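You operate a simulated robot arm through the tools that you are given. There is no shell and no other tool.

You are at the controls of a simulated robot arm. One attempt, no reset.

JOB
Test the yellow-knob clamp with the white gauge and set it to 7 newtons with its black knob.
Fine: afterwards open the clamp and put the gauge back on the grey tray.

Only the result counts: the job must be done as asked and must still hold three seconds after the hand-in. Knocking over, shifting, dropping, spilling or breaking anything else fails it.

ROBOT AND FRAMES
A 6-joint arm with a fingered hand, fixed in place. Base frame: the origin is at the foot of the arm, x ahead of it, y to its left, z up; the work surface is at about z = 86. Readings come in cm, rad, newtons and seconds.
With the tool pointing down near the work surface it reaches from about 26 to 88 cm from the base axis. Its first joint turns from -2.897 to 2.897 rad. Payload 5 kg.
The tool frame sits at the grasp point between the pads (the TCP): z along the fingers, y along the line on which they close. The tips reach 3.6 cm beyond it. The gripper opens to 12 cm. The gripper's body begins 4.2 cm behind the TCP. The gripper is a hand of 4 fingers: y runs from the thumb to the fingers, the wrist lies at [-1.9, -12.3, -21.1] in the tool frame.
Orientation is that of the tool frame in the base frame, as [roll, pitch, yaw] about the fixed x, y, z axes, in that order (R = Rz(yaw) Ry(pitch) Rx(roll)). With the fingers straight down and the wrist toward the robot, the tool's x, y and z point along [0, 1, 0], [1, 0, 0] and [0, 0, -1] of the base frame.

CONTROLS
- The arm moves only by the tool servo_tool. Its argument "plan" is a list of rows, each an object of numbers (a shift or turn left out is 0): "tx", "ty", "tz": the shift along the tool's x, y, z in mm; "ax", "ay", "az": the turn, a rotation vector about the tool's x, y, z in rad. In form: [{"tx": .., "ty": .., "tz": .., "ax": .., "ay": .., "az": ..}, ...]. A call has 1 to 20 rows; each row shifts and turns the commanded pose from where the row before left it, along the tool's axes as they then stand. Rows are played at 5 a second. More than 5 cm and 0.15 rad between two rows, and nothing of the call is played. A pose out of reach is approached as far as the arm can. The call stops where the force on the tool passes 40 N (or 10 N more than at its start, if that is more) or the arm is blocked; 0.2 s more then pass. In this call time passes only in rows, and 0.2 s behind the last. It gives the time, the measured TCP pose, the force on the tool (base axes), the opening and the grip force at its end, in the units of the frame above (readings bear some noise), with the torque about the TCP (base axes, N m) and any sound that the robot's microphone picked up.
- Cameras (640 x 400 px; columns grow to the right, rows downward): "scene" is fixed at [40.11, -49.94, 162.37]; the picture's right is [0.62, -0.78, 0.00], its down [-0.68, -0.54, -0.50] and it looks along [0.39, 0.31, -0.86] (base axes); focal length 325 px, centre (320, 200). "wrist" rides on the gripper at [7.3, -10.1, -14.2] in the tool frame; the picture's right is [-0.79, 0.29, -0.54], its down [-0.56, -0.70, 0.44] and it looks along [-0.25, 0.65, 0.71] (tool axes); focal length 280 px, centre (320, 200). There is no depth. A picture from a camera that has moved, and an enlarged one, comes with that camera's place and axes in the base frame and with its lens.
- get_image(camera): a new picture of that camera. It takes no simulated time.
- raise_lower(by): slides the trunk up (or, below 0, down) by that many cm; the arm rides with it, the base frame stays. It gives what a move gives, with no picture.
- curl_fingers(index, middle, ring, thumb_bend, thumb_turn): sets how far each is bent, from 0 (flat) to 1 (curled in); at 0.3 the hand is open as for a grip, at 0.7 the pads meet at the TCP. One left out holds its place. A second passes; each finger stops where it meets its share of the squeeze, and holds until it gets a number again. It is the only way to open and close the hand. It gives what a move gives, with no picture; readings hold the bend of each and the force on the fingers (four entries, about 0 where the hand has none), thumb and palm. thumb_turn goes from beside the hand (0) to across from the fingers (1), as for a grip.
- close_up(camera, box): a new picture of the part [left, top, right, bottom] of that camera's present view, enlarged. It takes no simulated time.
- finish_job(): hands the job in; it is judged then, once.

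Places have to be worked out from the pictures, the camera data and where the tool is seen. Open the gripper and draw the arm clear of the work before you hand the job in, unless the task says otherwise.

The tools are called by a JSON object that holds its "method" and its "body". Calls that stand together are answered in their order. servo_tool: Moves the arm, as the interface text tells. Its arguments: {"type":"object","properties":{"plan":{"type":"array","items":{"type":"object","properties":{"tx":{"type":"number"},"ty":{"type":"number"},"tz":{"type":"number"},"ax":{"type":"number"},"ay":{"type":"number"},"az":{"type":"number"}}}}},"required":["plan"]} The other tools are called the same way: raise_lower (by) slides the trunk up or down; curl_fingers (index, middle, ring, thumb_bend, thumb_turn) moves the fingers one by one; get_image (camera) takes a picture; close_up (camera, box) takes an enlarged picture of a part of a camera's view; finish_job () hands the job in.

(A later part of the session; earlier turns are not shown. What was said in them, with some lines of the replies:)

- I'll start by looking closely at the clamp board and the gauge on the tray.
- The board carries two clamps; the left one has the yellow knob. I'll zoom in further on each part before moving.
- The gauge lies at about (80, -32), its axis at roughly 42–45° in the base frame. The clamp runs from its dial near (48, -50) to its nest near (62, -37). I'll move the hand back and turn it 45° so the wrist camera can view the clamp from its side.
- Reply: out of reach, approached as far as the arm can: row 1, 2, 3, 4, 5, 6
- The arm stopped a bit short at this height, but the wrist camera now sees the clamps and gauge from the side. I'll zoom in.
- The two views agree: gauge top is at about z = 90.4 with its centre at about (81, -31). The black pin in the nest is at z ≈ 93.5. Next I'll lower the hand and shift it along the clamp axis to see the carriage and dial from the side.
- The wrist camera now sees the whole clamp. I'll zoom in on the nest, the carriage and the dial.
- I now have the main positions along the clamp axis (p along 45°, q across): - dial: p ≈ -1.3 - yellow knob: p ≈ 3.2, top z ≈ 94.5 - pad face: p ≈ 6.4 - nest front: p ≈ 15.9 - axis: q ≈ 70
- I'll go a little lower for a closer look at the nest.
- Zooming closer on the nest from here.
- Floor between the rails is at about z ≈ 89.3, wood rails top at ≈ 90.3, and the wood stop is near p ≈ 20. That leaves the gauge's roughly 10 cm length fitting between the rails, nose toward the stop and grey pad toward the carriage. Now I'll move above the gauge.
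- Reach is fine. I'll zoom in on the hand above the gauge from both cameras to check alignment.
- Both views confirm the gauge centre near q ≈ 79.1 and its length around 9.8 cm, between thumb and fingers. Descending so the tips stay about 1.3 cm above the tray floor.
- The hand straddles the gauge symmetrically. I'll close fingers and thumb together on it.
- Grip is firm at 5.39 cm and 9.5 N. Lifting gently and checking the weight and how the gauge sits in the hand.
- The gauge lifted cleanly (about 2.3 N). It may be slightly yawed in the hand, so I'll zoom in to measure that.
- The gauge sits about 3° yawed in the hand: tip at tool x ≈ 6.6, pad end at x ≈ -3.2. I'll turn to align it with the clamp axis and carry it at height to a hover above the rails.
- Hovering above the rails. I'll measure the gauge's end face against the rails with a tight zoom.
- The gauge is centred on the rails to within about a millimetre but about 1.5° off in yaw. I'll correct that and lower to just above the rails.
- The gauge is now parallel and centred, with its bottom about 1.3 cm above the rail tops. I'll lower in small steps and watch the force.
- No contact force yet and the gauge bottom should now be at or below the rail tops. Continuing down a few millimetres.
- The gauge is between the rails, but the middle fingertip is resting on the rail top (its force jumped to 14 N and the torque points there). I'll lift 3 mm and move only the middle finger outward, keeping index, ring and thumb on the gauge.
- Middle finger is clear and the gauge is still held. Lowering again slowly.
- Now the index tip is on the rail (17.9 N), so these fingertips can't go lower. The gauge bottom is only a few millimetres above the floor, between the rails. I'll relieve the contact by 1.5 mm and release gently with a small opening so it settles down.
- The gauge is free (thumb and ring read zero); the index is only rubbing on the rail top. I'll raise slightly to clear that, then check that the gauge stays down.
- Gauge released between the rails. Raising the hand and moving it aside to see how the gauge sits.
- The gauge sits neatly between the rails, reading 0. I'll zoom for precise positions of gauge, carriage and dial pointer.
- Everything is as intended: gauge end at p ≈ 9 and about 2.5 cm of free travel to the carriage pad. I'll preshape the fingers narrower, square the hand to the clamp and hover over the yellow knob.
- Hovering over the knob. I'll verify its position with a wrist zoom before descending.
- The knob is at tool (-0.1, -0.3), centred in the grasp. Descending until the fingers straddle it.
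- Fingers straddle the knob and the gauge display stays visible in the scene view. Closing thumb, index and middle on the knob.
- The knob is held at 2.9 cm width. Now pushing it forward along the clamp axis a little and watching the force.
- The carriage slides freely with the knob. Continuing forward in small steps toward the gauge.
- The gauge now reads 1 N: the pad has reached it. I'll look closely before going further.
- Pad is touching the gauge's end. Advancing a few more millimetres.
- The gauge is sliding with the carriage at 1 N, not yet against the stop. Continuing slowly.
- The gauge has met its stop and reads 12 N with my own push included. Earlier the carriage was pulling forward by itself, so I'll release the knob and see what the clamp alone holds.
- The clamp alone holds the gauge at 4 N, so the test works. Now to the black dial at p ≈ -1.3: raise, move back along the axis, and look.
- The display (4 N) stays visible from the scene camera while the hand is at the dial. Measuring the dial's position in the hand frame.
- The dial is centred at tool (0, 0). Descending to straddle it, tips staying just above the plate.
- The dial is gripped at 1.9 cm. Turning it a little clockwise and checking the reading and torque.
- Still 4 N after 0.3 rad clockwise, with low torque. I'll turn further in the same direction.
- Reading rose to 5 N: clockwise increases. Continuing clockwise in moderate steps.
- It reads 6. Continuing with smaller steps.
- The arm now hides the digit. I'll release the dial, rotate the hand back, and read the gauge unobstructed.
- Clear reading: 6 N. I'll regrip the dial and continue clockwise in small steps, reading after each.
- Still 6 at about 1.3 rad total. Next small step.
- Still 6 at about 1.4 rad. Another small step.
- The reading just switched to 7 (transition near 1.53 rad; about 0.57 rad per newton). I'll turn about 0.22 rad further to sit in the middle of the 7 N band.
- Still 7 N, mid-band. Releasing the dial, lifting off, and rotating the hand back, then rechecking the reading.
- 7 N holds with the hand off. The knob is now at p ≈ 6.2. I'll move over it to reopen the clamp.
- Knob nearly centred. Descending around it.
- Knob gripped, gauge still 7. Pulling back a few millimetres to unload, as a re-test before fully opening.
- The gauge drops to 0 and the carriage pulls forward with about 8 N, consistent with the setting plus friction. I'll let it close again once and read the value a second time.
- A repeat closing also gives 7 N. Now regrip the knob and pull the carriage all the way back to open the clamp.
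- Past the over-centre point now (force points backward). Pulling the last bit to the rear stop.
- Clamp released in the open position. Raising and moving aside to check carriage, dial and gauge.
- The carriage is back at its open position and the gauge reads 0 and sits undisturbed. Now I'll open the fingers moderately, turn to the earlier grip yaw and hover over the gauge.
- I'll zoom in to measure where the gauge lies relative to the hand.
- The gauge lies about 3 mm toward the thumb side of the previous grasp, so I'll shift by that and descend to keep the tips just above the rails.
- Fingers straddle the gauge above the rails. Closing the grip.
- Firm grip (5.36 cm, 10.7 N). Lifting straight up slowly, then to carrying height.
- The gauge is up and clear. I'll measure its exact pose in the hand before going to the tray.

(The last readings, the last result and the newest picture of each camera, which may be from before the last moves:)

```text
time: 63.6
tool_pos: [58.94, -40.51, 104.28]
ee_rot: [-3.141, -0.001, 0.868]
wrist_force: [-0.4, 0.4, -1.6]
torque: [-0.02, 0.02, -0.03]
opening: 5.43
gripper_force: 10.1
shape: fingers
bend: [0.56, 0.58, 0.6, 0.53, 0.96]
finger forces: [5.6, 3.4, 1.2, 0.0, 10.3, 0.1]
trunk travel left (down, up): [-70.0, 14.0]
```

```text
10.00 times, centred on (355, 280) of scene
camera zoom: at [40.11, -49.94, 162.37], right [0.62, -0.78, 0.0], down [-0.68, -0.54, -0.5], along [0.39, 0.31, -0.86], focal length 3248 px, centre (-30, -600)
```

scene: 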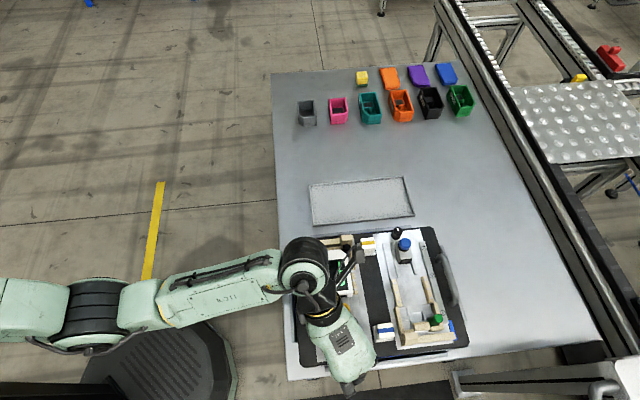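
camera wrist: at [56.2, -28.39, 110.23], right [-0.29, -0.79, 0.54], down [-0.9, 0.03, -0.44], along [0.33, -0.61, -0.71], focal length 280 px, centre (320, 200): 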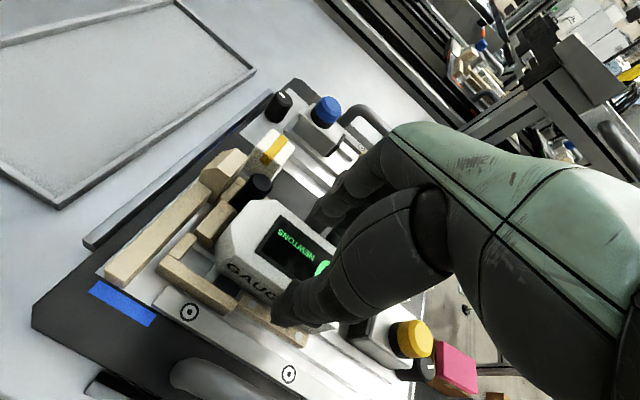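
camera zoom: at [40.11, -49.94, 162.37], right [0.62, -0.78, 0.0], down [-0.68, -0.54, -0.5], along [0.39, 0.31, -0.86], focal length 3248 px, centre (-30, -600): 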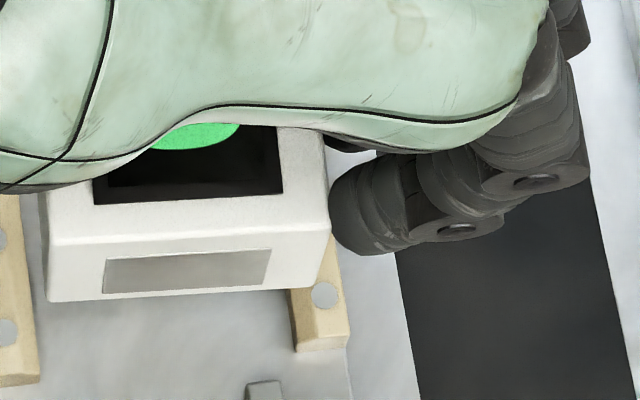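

The gauge has about 0.05 rad residual yaw; its centre is at tool (1.5, -0.3). I'll correct that and carry it to above its place on the tray.

{"method": "servo_tool", "body": {"plan": [{"az": -0.05, "tz": -5}, {"tx": 32.65, "ty": 20.2}, {"tx": 32.65, "ty": 20.2}, {"tx": 32.65, "ty": 20.2}, {"tx": 32.65, "ty": 20.2}, {"tx": 32.65, "ty": 20.2}, {"tx": 32.65, "ty": 20.2}]}}

{"method": "close_up", "body": {"camera": "scene", "box": [305, 120, 425, 230]}}

{"method": "get_image", "body": {"camera": "wrist"}}

```text
time: 65.2
tool_pos: [80.86, -32.19, 104.48]
ee_rot: [-3.14, 0.001, 0.918]
wrist_force: [0.4, -0.1, -3.3]
torque: [-0.01, 0.01, -0.04]
opening: 5.39
gripper_force: 9.8
shape: fingers
bend: [0.56, 0.58, 0.6, 0.53, 0.96]
finger forces: [5.7, 3.1, 1.2, 0.0, 10.0, 0.0]
trunk travel left (down, up): [-70.0, 14.0]
```

```text
3.64 times, centred on (365, 175) of scene
camera zoom: at [40.11, -49.94, 162.37], right [0.62, -0.78, 0.0], down [-0.68, -0.54, -0.5], along [0.39, 0.31, -0.86], focal length 1181 px, centre (156, 291)
```

zoom: 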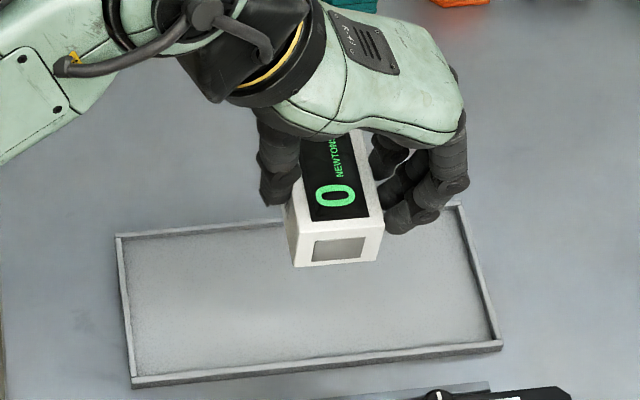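

```text
taken
camera wrist: at [77.33, -20.22, 118.79], right [-0.25, -0.8, 0.54], down [-0.9, -0.02, -0.44], along [0.36, -0.6, -0.71], focal length 280 px, centre (320, 200)
```

wrist: 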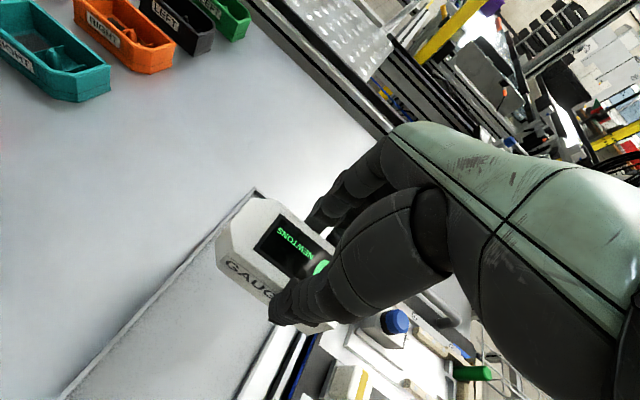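

The gauge is centred over the tray (end p ≈ 30.5, tray inner span about 29.6–41.2). Lowering to just above the tray floor.

{"method": "servo_tool", "body": {"plan": [{"tz": 25}, {"tz": 25}, {"tz": 25}, {"tz": 15}, {"tz": 8}]}}

{"method": "close_up", "body": {"camera": "scene", "box": [320, 140, 410, 230]}}

```text
time: 66.4
tool_pos: [80.6, -32.33, 94.82]
ee_rot: [3.141, -0.001, 0.917]
wrist_force: [0.2, 0.0, -2.3]
torque: [0.01, 0.0, 0.01]
opening: 5.39
gripper_force: 10.0
shape: fingers
bend: [0.56, 0.58, 0.6, 0.53, 0.96]
finger forces: [5.6, 3.1, 1.1, 0.0, 10.0, 0.1]
trunk travel left (down, up): [-70.0, 14.0]
```

```text
4.44 times, centred on (365, 185) of scene
camera zoom: at [40.11, -49.94, 162.37], right [0.62, -0.78, 0.0], down [-0.68, -0.54, -0.5], along [0.39, 0.31, -0.86], focal length 1443 px, centre (120, 267)
```

zoom: 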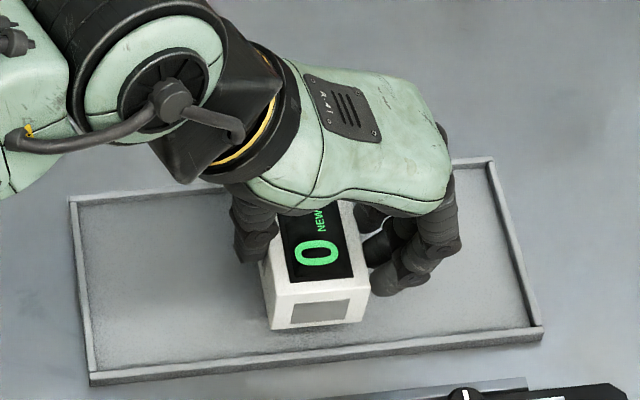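

No contact yet. Continuing down in small steps until a light contact shows.

{"method": "servo_tool", "body": {"plan": [{"tz": 4}, {"tz": 3}, {"tz": 3}, {"tz": 2}]}}

```text
time: 67.4
tool_pos: [80.55, -32.26, 93.66]
ee_rot: [-3.141, 0.0, 0.916]
wrist_force: [-0.1, 0.6, -2.0]
torque: [-0.02, 0.02, 0.03]
opening: 5.38
gripper_force: 9.8
shape: fingers
bend: [0.56, 0.58, 0.6, 0.53, 0.96]
finger forces: [5.6, 3.2, 1.1, 0.0, 10.0, 0.1]
trunk travel left (down, up): [-70.0, 14.0]
```

Still hanging free (-2 N). Continuing with 2 mm steps.

{"method": "servo_tool", "body": {"plan": [{"tz": 2}, {"tz": 2}]}}

{"method": "close_up", "body": {"camera": "scene", "box": [335, 160, 385, 220]}}

```text
time: 68.0
tool_pos: [80.53, -32.36, 93.23]
ee_rot: [-3.141, 0.001, 0.916]
wrist_force: [0.7, 0.2, -1.2]
torque: [-0.01, 0.01, 0.01]
opening: 5.4
gripper_force: 9.9
shape: fingers
bend: [0.56, 0.58, 0.6, 0.53, 0.96]
finger forces: [5.6, 3.2, 1.2, 0.0, 10.0, 0.0]
trunk travel left (down, up): [-70.0, 14.0]
```

```text
6.67 times, centred on (360, 190) of scene
camera zoom: at [40.11, -49.94, 162.37], right [0.62, -0.78, 0.0], down [-0.68, -0.54, -0.5], along [0.39, 0.31, -0.86], focal length 2165 px, centre (53, 267)
```

zoom: 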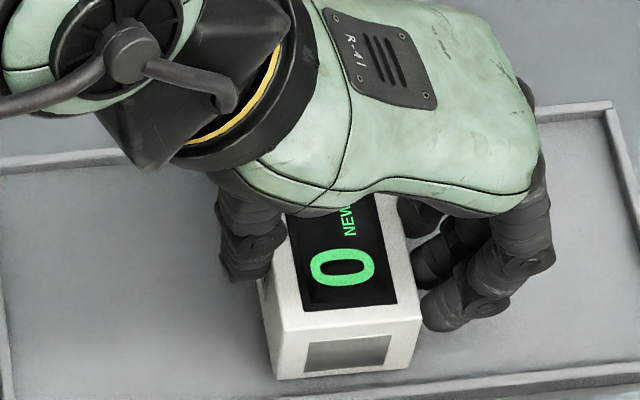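

{"method": "servo_tool", "body": {"plan": [{"tz": 1.5}, {"tz": 1.5}]}}

```text
time: 68.6
tool_pos: [80.57, -32.31, 92.94]
ee_rot: [3.142, 0.0, 0.916]
wrist_force: [0.2, -0.2, -0.7]
torque: [0.02, -0.04, 0.01]
opening: 5.39
gripper_force: 9.6
shape: fingers
bend: [0.56, 0.58, 0.6, 0.53, 0.96]
finger forces: [5.7, 3.2, 1.1, 0.0, 10.1, 0.0]
trunk travel left (down, up): [-70.0, 14.0]
```

{"method": "servo_tool", "body": {"plan": [{"tz": 1.5}, {"tz": 0}]}}

```text
time: 69.2
tool_pos: [80.73, -32.4, 92.91]
ee_rot: [3.141, 0.001, 0.917]
wrist_force: [-0.7, -1.9, 3.8]
torque: [0.0, -0.02, 0.0]
opening: 5.42
gripper_force: 10.6
shape: fingers
bend: [0.56, 0.58, 0.6, 0.53, 0.96]
finger forces: [6.0, 3.3, 1.2, 0.0, 10.2, 0.0]
trunk travel left (down, up): [-70.0, 14.0]
```

The gauge is resting on the tray (+3.8 N). Releasing gently.

{"method": "curl_fingers", "body": {"index": 0.5, "middle": 0.51, "ring": 0.52, "thumb_bend": 0.48}}

{"method": "curl_fingers", "body": {"index": 0.4, "middle": 0.4, "ring": 0.4, "thumb_bend": 0.38}}

{"method": "close_up", "body": {"camera": "scene", "box": [320, 140, 410, 230]}}

```text
time: 70.2
tool_pos: [80.66, -32.29, 92.7]
ee_rot: [3.141, -0.001, 0.917]
wrist_force: [0.4, -0.9, -0.4]
torque: [-0.01, 0.0, -0.02]
opening: 6.68
gripper_force: 0.2
shape: fingers
bend: [0.5, 0.51, 0.52, 0.48, 0.97]
finger forces: [0.0, 0.2, 0.1, 0.0, 0.1, 0.0]
trunk travel left (down, up): [-70.0, 14.0]
```

```text
time: 71.2
tool_pos: [80.55, -32.43, 92.7]
ee_rot: [3.141, 0.0, 0.917]
wrist_force: [0.0, -0.7, -0.1]
torque: [-0.01, 0.01, 0.01]
opening: 9.68
gripper_force: 0.1
shape: fingers
bend: [0.4, 0.4, 0.4, 0.38, 0.97]
finger forces: [0.0, 0.0, 0.0, 0.1, 0.1, 0.0]
trunk travel left (down, up): [-70.0, 14.0]
```

```text
4.44 times, centred on (365, 185) of scene
camera zoom: at [40.11, -49.94, 162.37], right [0.62, -0.78, 0.0], down [-0.68, -0.54, -0.5], along [0.39, 0.31, -0.86], focal length 1443 px, centre (120, 267)
```

zoom: 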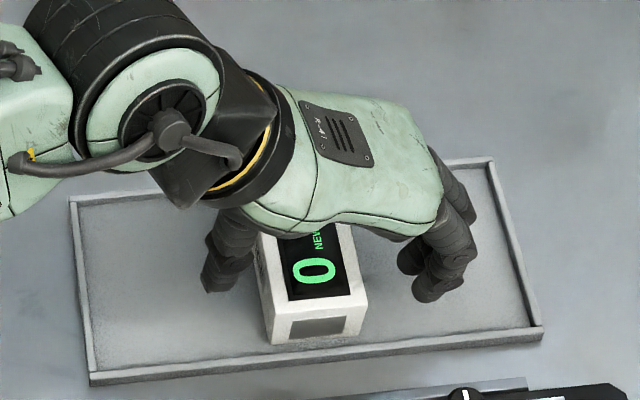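

Gauge released flat on the tray. Raising straight up and drawing the arm clear.

{"method": "servo_tool", "body": {"plan": [{"tz": -20}, {"tz": -30}, {"tz": -40}, {"tz": -40}, {"tx": -20, "ty": -40}, {"tx": -20, "ty": -40}, {"tx": -20, "ty": -40}, {"tx": -20, "ty": -40}]}}

{"method": "get_image", "body": {"camera": "scene"}}

{"method": "close_up", "body": {"camera": "scene", "box": [290, 165, 430, 365]}}

```text
time: 73.0
tool_pos: [62.86, -28.84, 106.14]
ee_rot: [3.139, -0.002, 0.917]
wrist_force: [-0.6, -1.1, 0.8]
torque: [-0.05, -0.03, 0.02]
opening: 9.71
gripper_force: 0.1
shape: fingers
bend: [0.4, 0.4, 0.4, 0.38, 0.97]
finger forces: [0.0, 0.1, 0.0, 0.0, 0.0, 0.0]
trunk travel left (down, up): [-70.0, 14.0]
```

```text
taken
```

scene: 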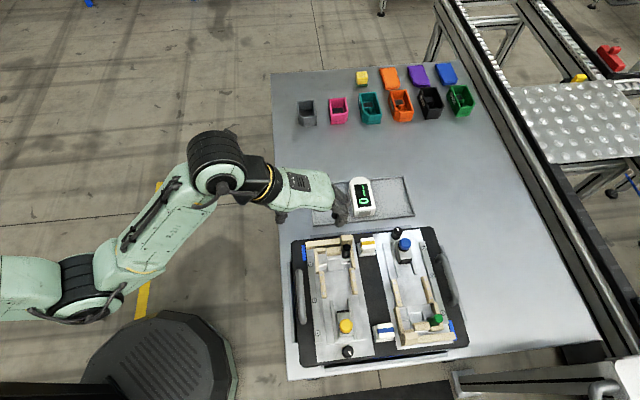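

```text
2.00 times, centred on (360, 265) of scene
camera zoom: at [40.11, -49.94, 162.37], right [0.62, -0.78, 0.0], down [-0.68, -0.54, -0.5], along [0.39, 0.31, -0.86], focal length 650 px, centre (240, 70)
```

zoom: 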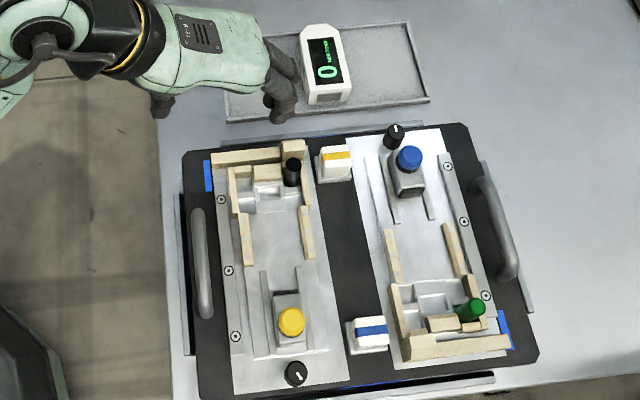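

Everything looks right: gauge on the tray, clamp open, other parts undisturbed. I'll open the hand fully, raise the arm clear, and take a final close look.

{"method": "curl_fingers", "body": {"index": 0.3, "middle": 0.3, "ring": 0.3, "thumb_bend": 0.3}}

{"method": "servo_tool", "body": {"plan": [{"tz": -40}, {"tz": -40}, {"tz": -40}, {"ty": -30, "tz": -20}, {"ty": -30}]}}

{"method": "close_up", "body": {"camera": "scene", "box": [300, 160, 430, 240]}}

{"method": "close_up", "body": {"camera": "scene", "box": [280, 215, 480, 385]}}

{"method": "get_image", "body": {"camera": "wrist"}}

```text
time: 74.0
tool_pos: [62.93, -28.76, 105.91]
ee_rot: [-3.141, 0.0, 0.915]
wrist_force: [-0.9, -1.1, -0.7]
torque: [0.0, 0.01, 0.0]
opening: 12.31
gripper_force: 0.1
shape: fingers
bend: [0.3, 0.3, 0.3, 0.3, 0.97]
finger forces: [0.0, 0.0, 0.0, 0.0, 0.0, 0.1]
trunk travel left (down, up): [-70.0, 14.0]
```

```text
time: 75.2
tool_pos: [59.72, -26.19, 117.89]
ee_rot: [3.136, 0.002, 0.917]
wrist_force: [0.8, 0.3, -0.2]
torque: [0.01, 0.01, 0.03]
opening: 12.33
gripper_force: 0.1
shape: fingers
bend: [0.3, 0.3, 0.3, 0.3, 0.97]
finger forces: [0.1, 0.0, 0.0, 0.0, 0.1, 0.0]
out of reach, approached as far as the arm can: row 4, 5
trunk travel left (down, up): [-70.0, 14.0]
```

```text
4.92 times, centred on (365, 200) of scene
camera zoom: at [40.11, -49.94, 162.37], right [0.62, -0.78, 0.0], down [-0.68, -0.54, -0.5], along [0.39, 0.31, -0.86], focal length 1599 px, centre (98, 200)
```

zoom: 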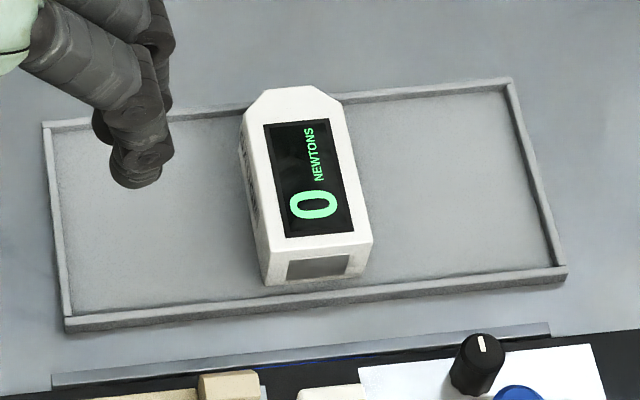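

```text
2.35 times, centred on (380, 300) of scene
camera zoom: at [40.11, -49.94, 162.37], right [0.62, -0.78, 0.0], down [-0.68, -0.54, -0.5], along [0.39, 0.31, -0.86], focal length 764 px, centre (179, -35)
```

zoom: 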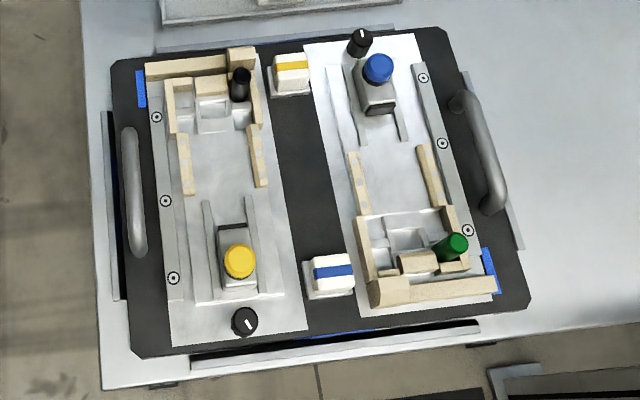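

```text
taken
camera wrist: at [56.13, -14.1, 132.12], right [-0.25, -0.8, 0.54], down [-0.89, -0.02, -0.45], along [0.37, -0.6, -0.71], focal length 280 px, centre (320, 200)
```

wrist: 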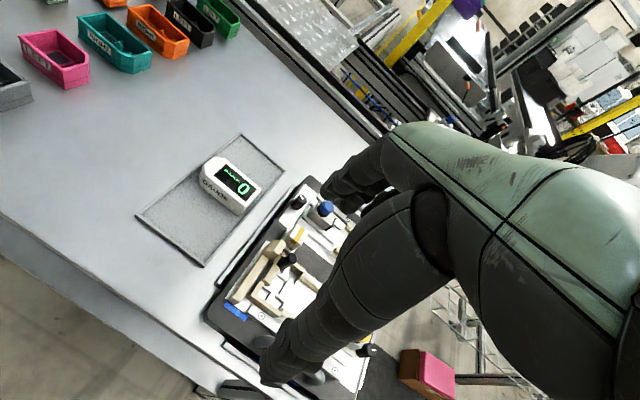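

The final views confirm each part of the job:
- **Gauge:** lies flat inside the tray and reads 0.
- **Clamp:** carriage is back in its open position, and the dial is set where the gauge read 7 N on two separate closings.
- **Surroundings:** nothing else has moved, and the hand is open and clear.

Handing the job in.

{"method": "finish_job", "body": {}}

```text
The job is handed in.
```

The yellow-knob clamp is set to 7 N with its black knob. The white gauge read 7 N when I turned the knob to that setting. It read 7 N again after I pulled the clamp back and let it close a second time. The clamp started at 4 N.

The clamp is open again, and the gauge is flat on the grey tray, reading 0. The final pictures show nothing else moved, and I left the hand open and clear of the work.

The gauge shows whole newtons only. I turned the knob to about the middle of the 7 N range, so the true force could be a few tenths either side.

When I set the gauge into the clamp, it settled the last few millimetres (about 5) on its own, because the fingertips met the wooden rails. It landed straight between the rails and worked normally afterwards.
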